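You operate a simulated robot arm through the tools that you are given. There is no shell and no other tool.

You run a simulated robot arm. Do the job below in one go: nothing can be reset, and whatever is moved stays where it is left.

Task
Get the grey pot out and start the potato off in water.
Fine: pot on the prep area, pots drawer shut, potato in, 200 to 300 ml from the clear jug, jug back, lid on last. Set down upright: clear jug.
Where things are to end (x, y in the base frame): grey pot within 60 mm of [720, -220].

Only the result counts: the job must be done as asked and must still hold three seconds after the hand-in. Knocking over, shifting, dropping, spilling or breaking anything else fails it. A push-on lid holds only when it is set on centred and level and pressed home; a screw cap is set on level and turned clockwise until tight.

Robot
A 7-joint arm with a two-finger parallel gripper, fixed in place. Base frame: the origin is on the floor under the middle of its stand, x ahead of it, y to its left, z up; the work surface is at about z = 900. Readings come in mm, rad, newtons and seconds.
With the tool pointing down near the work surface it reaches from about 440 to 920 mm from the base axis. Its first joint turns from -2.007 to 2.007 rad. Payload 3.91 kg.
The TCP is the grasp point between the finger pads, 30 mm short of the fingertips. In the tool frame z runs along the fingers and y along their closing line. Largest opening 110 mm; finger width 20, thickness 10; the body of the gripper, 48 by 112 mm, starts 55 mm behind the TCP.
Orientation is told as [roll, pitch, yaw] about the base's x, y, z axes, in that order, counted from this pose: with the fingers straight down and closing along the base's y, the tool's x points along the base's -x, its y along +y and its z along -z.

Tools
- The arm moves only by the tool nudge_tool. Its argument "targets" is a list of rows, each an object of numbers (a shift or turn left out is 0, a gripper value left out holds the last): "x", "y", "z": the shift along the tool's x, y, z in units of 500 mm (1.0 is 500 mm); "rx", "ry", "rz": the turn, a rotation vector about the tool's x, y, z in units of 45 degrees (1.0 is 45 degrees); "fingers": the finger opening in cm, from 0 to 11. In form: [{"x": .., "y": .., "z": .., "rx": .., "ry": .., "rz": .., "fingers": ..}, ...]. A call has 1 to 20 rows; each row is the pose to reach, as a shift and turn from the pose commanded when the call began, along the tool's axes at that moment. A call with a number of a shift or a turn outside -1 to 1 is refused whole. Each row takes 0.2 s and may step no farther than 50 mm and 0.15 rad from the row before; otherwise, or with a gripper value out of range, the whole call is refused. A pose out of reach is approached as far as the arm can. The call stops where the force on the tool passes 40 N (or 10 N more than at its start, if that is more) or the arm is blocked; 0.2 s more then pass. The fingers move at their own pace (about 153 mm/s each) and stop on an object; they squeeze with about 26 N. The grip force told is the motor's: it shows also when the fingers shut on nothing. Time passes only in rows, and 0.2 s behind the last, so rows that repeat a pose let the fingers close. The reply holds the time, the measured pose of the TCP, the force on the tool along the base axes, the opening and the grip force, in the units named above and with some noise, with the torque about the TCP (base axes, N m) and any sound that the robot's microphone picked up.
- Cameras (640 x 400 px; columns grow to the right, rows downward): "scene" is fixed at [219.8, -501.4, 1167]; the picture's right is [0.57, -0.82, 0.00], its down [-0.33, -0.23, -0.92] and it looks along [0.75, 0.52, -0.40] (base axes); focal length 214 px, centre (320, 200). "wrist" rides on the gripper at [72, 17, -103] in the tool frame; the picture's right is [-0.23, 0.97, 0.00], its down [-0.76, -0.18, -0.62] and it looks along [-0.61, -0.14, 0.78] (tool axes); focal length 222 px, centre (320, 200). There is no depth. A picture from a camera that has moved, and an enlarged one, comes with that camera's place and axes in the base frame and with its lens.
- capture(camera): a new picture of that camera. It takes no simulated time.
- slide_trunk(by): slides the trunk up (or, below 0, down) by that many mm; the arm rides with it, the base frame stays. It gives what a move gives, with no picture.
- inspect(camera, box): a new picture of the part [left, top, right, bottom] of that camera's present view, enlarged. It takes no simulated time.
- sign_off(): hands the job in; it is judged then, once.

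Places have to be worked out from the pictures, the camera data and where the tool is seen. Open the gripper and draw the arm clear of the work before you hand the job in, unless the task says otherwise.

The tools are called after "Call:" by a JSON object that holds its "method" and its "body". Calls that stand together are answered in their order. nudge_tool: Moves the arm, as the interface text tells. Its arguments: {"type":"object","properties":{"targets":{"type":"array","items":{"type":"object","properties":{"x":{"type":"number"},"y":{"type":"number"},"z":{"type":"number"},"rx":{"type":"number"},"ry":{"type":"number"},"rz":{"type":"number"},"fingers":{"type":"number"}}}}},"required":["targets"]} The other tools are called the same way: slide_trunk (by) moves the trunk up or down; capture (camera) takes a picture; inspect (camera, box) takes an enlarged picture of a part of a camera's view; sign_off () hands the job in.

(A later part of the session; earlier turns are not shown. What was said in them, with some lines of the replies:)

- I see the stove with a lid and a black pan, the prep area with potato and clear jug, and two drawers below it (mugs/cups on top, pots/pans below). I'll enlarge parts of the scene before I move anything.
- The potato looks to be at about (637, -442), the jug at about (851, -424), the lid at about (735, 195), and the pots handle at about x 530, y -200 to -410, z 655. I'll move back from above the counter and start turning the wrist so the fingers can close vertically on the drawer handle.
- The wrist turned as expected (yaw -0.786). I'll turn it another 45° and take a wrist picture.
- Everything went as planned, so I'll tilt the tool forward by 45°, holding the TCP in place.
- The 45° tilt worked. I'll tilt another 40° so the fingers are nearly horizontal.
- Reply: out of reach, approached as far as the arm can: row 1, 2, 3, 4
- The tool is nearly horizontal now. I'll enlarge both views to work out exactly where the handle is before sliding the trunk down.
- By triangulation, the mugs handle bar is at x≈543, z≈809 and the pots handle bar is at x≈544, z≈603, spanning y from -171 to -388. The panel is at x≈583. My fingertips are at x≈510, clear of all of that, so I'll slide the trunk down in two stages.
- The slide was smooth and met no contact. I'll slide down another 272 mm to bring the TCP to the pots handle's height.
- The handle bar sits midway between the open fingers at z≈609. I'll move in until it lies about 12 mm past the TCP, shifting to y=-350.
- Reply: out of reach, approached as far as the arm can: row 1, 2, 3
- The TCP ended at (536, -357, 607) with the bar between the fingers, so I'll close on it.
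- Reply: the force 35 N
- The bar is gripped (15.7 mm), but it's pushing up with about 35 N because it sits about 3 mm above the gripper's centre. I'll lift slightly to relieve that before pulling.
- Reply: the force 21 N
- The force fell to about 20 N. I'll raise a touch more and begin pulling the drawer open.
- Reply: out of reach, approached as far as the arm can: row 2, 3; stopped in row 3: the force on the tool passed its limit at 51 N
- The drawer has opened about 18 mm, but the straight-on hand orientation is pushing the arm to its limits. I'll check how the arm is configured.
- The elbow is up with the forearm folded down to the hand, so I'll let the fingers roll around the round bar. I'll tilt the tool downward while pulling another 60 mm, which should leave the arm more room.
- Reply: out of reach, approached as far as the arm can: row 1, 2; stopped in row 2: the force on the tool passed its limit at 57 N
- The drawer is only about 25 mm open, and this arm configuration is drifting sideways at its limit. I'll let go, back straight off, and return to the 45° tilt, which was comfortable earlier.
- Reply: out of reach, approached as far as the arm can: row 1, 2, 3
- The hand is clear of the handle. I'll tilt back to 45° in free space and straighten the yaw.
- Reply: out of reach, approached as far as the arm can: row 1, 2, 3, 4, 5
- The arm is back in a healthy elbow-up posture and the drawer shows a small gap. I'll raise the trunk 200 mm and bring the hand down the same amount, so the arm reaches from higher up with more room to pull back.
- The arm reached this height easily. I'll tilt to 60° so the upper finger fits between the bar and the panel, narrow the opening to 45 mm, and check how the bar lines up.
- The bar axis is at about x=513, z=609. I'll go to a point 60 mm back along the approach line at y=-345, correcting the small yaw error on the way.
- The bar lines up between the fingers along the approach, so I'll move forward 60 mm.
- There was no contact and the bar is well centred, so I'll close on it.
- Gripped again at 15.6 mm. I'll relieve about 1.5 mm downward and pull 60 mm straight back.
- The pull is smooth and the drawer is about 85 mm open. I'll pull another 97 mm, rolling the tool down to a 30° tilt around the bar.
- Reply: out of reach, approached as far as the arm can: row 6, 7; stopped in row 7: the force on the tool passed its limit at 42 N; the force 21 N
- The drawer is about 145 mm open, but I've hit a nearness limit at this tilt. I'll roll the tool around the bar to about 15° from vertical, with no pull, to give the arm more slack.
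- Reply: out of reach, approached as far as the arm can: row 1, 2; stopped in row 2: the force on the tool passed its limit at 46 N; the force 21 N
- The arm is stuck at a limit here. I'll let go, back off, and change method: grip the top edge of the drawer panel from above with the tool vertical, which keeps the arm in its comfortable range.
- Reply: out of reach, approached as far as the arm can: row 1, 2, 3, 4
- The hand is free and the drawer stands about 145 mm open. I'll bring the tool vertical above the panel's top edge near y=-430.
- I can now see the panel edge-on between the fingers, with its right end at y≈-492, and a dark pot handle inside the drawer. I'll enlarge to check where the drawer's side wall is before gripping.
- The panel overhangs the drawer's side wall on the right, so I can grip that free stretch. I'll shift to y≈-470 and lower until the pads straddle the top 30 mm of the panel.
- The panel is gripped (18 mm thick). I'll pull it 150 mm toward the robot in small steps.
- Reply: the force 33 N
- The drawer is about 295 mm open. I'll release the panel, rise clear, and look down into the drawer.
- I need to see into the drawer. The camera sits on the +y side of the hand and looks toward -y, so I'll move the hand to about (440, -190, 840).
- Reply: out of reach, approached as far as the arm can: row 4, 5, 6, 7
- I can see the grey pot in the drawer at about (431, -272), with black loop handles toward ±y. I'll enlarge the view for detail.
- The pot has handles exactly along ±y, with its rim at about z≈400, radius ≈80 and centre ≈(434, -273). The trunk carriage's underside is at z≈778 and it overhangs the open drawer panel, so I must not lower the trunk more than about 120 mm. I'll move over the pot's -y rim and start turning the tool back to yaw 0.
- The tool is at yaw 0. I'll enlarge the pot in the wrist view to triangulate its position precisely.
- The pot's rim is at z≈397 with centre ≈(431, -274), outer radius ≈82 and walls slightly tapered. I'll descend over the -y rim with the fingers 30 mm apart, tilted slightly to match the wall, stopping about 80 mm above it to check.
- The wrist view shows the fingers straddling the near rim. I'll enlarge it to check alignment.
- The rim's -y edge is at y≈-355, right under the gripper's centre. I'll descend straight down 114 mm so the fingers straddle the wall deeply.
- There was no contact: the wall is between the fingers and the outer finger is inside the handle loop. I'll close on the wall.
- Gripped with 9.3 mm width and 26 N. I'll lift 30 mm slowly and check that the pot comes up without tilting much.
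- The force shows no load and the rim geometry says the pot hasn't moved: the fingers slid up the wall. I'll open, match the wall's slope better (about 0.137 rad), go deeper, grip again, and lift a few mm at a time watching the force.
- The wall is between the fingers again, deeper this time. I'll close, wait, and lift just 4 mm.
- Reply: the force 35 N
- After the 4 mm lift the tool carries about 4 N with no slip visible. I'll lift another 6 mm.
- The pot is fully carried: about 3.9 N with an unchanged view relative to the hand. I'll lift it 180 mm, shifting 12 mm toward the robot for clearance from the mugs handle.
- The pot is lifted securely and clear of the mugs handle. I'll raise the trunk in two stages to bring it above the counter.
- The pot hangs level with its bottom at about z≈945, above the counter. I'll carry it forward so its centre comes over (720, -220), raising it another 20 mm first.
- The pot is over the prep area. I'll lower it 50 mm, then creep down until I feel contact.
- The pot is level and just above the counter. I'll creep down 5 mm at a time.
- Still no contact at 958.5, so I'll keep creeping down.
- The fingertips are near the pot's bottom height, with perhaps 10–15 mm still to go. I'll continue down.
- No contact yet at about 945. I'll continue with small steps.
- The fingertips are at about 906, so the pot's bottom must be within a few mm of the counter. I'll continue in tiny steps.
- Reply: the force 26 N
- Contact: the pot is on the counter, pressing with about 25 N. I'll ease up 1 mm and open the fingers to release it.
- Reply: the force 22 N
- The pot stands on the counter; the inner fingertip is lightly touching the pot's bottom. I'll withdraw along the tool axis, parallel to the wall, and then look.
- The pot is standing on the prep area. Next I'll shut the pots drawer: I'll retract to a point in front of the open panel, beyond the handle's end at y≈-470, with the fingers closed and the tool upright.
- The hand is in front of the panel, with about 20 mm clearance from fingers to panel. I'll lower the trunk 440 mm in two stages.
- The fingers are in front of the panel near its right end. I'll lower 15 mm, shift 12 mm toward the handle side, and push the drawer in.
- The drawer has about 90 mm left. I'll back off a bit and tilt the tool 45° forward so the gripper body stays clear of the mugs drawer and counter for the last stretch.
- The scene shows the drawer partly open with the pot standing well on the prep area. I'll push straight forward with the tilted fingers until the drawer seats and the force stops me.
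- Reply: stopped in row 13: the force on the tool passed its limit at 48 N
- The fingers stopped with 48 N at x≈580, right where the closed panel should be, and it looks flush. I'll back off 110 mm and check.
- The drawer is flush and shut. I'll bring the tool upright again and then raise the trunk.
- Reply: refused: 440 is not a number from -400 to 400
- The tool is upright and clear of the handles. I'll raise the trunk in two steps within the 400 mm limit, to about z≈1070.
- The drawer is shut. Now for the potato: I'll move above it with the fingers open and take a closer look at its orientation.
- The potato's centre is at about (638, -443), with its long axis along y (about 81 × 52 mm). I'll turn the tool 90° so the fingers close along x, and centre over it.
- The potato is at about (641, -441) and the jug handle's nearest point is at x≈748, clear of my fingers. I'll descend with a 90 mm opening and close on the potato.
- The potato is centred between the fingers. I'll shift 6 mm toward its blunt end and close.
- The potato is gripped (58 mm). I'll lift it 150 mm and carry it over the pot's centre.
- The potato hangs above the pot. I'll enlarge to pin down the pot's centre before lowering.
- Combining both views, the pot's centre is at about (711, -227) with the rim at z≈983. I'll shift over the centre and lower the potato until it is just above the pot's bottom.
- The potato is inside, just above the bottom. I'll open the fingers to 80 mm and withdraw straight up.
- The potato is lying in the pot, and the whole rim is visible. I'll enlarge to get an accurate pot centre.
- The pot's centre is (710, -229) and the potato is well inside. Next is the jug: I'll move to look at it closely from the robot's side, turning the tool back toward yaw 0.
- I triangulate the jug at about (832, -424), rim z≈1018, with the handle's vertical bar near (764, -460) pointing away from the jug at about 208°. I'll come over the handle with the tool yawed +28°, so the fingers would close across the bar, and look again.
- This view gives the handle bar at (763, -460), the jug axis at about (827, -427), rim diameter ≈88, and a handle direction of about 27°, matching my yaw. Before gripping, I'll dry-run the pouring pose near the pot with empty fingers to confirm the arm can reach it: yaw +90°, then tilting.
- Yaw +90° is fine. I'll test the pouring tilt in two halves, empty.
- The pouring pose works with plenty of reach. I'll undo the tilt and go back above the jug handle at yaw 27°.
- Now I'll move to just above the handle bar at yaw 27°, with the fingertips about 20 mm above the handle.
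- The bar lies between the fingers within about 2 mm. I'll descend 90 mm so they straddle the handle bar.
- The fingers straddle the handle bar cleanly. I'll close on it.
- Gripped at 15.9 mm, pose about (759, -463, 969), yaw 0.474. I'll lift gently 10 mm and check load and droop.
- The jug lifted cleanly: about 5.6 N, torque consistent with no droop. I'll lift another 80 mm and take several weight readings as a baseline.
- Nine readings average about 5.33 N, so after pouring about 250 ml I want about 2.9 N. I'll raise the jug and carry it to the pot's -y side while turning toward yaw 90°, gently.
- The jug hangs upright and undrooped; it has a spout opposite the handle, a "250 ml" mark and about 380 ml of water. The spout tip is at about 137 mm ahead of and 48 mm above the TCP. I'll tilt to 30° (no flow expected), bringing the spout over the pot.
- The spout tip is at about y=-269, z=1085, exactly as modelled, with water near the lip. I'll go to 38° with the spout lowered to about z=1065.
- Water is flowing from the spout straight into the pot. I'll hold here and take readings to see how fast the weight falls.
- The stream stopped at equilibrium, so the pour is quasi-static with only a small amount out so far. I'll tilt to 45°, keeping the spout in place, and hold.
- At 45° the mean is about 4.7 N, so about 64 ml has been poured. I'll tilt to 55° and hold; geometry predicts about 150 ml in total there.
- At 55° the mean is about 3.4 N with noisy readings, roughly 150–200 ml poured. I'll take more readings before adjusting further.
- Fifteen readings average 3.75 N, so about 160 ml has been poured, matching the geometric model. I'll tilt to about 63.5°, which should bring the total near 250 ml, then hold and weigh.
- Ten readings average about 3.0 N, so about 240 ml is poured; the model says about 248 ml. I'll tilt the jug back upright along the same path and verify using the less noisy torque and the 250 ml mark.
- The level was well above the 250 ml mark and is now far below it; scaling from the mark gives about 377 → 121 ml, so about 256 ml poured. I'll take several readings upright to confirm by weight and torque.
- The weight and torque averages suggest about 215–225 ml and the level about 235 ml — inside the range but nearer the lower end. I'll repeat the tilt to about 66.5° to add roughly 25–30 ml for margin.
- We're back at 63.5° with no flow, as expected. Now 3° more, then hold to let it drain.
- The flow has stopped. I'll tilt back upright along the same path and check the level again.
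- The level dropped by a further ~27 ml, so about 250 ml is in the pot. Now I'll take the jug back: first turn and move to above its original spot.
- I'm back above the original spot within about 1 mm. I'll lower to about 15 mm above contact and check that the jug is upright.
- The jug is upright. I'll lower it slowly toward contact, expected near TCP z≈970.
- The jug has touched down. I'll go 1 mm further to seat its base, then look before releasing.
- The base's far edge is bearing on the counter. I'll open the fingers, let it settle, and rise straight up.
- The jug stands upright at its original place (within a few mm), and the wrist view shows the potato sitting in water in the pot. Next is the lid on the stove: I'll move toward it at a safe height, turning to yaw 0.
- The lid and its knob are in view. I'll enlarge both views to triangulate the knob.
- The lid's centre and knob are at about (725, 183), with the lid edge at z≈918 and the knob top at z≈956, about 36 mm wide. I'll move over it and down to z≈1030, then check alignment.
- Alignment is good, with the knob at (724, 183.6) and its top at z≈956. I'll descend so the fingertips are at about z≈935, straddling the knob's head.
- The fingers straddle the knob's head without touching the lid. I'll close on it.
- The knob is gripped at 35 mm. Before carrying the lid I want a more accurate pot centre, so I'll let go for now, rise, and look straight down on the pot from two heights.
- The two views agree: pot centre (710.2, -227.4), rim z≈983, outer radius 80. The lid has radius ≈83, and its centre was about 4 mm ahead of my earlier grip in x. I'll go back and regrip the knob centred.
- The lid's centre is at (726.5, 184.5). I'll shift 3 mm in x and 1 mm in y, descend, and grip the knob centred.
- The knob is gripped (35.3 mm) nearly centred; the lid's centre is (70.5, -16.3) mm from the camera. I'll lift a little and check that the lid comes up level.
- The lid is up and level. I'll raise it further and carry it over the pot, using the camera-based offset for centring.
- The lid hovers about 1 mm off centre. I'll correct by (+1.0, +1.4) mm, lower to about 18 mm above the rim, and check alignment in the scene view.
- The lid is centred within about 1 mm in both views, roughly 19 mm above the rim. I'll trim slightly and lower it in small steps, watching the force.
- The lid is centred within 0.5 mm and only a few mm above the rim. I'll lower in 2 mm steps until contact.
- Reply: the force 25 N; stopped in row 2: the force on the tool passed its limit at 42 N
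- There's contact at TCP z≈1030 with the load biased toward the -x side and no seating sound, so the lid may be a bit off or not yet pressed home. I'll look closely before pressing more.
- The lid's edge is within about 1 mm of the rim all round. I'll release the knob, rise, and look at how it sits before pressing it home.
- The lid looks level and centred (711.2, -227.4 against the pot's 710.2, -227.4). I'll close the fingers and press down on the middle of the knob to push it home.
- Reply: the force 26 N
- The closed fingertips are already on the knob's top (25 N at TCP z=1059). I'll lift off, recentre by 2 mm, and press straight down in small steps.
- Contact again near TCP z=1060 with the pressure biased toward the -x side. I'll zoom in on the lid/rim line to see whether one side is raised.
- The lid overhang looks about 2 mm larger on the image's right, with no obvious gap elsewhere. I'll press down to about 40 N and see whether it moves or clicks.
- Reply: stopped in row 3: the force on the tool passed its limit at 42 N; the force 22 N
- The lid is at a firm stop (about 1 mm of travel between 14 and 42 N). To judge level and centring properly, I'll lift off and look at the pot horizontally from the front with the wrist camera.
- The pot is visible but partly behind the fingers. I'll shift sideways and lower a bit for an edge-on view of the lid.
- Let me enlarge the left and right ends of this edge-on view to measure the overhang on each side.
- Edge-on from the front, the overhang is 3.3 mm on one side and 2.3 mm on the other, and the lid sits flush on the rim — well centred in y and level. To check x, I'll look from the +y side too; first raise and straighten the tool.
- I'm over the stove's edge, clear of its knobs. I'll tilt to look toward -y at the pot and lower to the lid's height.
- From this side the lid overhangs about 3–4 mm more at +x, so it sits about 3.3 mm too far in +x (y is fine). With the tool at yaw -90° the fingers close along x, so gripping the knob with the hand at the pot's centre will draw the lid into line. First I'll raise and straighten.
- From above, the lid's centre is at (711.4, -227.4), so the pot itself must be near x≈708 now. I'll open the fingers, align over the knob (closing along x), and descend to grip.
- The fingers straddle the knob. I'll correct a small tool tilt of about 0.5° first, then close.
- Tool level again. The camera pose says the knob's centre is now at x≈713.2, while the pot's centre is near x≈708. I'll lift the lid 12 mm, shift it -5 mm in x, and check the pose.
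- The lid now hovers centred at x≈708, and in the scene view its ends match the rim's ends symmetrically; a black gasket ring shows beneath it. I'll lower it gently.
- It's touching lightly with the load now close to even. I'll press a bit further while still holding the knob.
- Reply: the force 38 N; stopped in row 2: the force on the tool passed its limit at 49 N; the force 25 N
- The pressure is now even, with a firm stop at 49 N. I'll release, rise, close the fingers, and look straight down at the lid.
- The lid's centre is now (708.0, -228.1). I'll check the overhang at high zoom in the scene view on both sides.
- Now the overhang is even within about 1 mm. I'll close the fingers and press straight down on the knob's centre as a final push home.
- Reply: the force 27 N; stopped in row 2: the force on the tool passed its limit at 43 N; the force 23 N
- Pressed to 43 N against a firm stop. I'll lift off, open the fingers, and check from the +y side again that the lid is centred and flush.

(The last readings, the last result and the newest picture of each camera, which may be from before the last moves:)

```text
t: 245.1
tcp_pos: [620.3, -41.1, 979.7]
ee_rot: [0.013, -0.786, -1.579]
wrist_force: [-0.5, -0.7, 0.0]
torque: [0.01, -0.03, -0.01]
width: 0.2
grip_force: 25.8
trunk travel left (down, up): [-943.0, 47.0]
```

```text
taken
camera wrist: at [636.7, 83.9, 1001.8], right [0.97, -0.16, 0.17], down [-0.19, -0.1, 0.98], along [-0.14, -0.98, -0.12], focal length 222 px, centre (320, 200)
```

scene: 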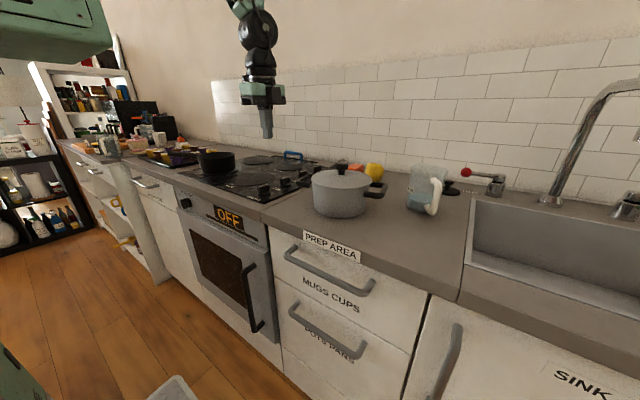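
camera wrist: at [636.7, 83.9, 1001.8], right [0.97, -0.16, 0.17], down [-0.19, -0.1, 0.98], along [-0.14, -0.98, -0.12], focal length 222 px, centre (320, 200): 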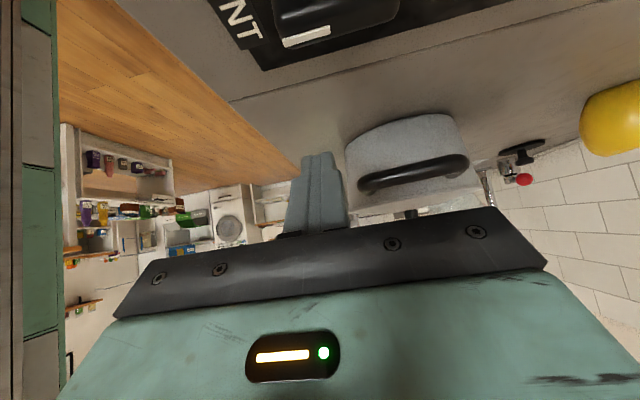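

Call:
{"method": "inspect", "body": {"camera": "wrist", "box": [340, 190, 380, 220]}}

Call:
{"method": "inspect", "body": {"camera": "wrist", "box": [455, 165, 495, 195]}}

Call:
{"method": "inspect", "body": {"camera": "wrist", "box": [335, 110, 495, 225]}}

```text
13.33 times, centred on (360, 205) of wrist
camera zoom: at [636.7, 83.9, 1001.8], right [0.97, -0.16, 0.17], down [-0.19, -0.1, 0.98], along [-0.14, -0.98, -0.12], focal length 2962 px, centre (-213, 133)
```

zoom: 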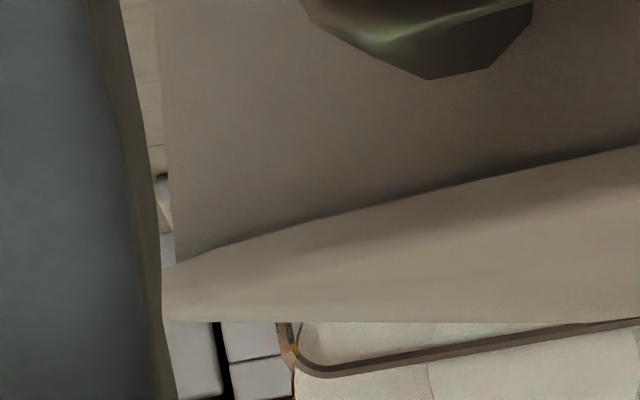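

```text
13.33 times, centred on (475, 180) of wrist
camera zoom: at [636.7, 83.9, 1001.8], right [0.97, -0.16, 0.17], down [-0.19, -0.1, 0.98], along [-0.14, -0.98, -0.12], focal length 2962 px, centre (-1747, 467)
```

zoom: 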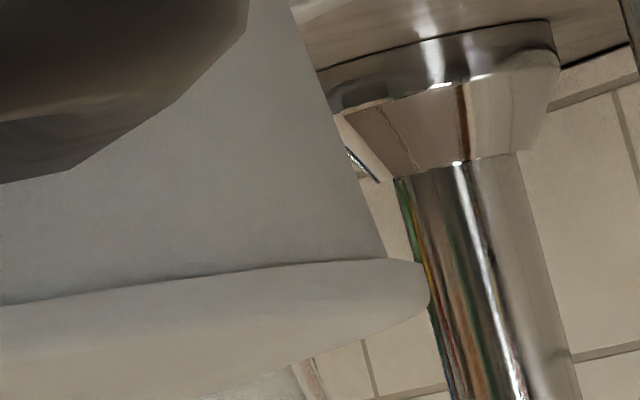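

```text
3.48 times, centred on (415, 168) of wrist
camera zoom: at [636.7, 83.9, 1001.8], right [0.97, -0.16, 0.17], down [-0.19, -0.1, 0.98], along [-0.14, -0.98, -0.12], focal length 773 px, centre (-10, 313)
```

zoom: 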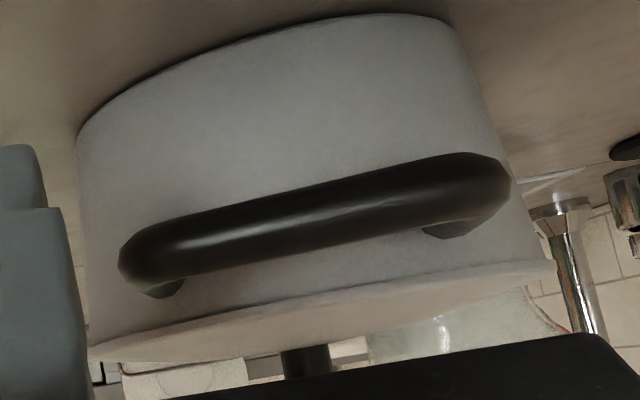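

The overhang at +x dropped from 90 to 43 px (about 4 mm, versus about 3 mm nominal), so the lid is centred within about 1.5 mm and flush with the rim all along. I'll raise, straighten, open the gripper and draw the arm clear.

Call:
{"method": "nudge_tool", "body": {"targets": [{"x": -0.032, "z": -0.0315, "ry": 0.16}, {"x": -0.064, "z": -0.063, "ry": 0.33}, {"x": -0.096, "z": -0.0945, "ry": 0.5}, {"x": -0.128, "z": -0.126, "ry": 0.67}, {"x": -0.16, "z": -0.1575, "ry": 0.84}, {"x": -0.1917, "z": -0.189, "ry": 1.0}]}}

Call:
{"method": "nudge_tool", "body": {"targets": [{"y": -0.04, "z": -0.06, "rz": -0.15, "fingers": 8}, {"y": -0.09, "z": -0.1, "rz": -0.3, "fingers": 8}, {"y": -0.14, "z": -0.14, "rz": -0.45, "fingers": 8}, {"y": -0.18, "z": -0.16, "rz": -0.6, "fingers": 8}, {"y": -0.2, "z": -0.16, "rz": -0.75, "fingers": 8}]}}

Call:
{"method": "capture", "body": {"camera": "scene"}}

Call:
{"method": "inspect", "body": {"camera": "scene", "box": [260, 140, 480, 280]}}

Call:
{"method": "inspect", "body": {"camera": "scene", "box": [260, 220, 480, 400]}}

```text
t: 246.5
tcp_pos: [620.2, -40.1, 1115.9]
ee_rot: [0.007, -0.001, -1.569]
wrist_force: [1.4, 1.1, -0.3]
torque: [-0.04, 0.02, 0.0]
width: 0.1
grip_force: 25.9
trunk travel left (down, up): [-943.0, 47.0]
```

```text
t: 247.7
tcp_pos: [520.2, -42.7, 1197.8]
ee_rot: [0.006, -0.006, -0.98]
wrist_force: [-0.3, 0.1, 0.0]
torque: [-0.02, 0.01, -0.04]
width: 80.0
grip_force: 0.2
trunk travel left (down, up): [-943.0, 47.0]
```

```text
taken
```

scene: 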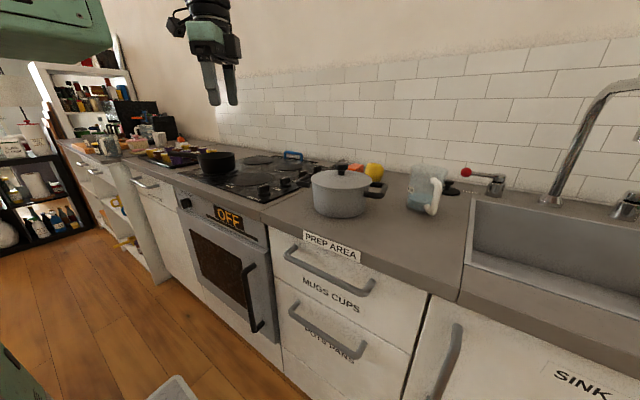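

```text
2.86 times, centred on (370, 210) of scene
camera zoom: at [219.8, -501.4, 1167.0], right [0.57, -0.82, 0.0], down [-0.33, -0.23, -0.92], along [0.75, 0.52, -0.4], focal length 613 px, centre (177, 171)
```

zoom: 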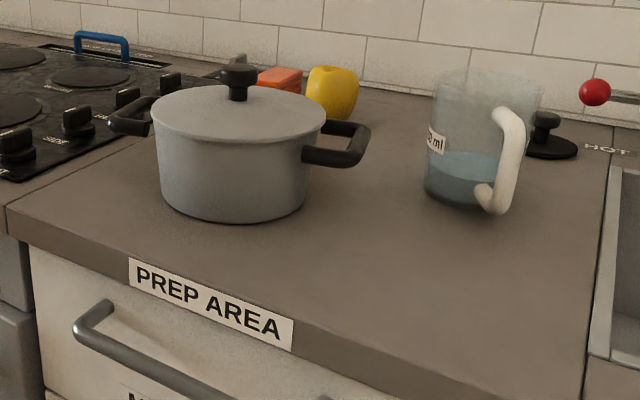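

```text
2.22 times, centred on (370, 310) of scene
camera zoom: at [219.8, -501.4, 1167.0], right [0.57, -0.82, 0.0], down [-0.33, -0.23, -0.92], along [0.75, 0.52, -0.4], focal length 477 px, centre (209, -44)
```

zoom: 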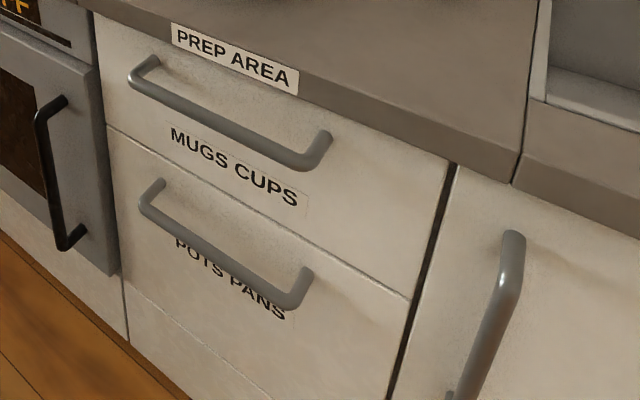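

The final state looks right: the grey pot is on the prep area at about (709, -228), with potato, water and lid on. The drawer is shut flush, the jug stands upright at its place, nothing else looks disturbed, and the arm is clear with the gripper open. I'll hand the job in.

Call:
{"method": "sign_off", "body": {}}

```text
The job is handed in.
```

I've handed the job in. The potato is in the grey pot with water and the lid on, the pots drawer is shut, and the jug is back. I don't have the judge's result.

- **Pot:** it stands on the prep area at about (709, -228), roughly 14 mm from the target of (720, -220).
- **Potato:** it is in the pot. I saw it lying in the water before the lid went on.
- **Water:** about 250 ml from the clear jug, with no spill seen. The weight readings were noisy and came out slightly lower than the level against the jug's 250 ml mark, so I added a little at the end to stay clear of the 200 ml limit.
- **Jug:** upright and back within a few mm of where it stood.
- **Lid:** it went on last. It first sat about 3 mm off centre, so I lifted it, recentred it to about 1.5 mm, and pressed it down with over 40 N. It looks level and flush with the rim, but I heard no click, so I can't be sure it is fully home.
- **Rest of the scene:** the last pictures show nothing else moved. The arm is clear with the gripper open.
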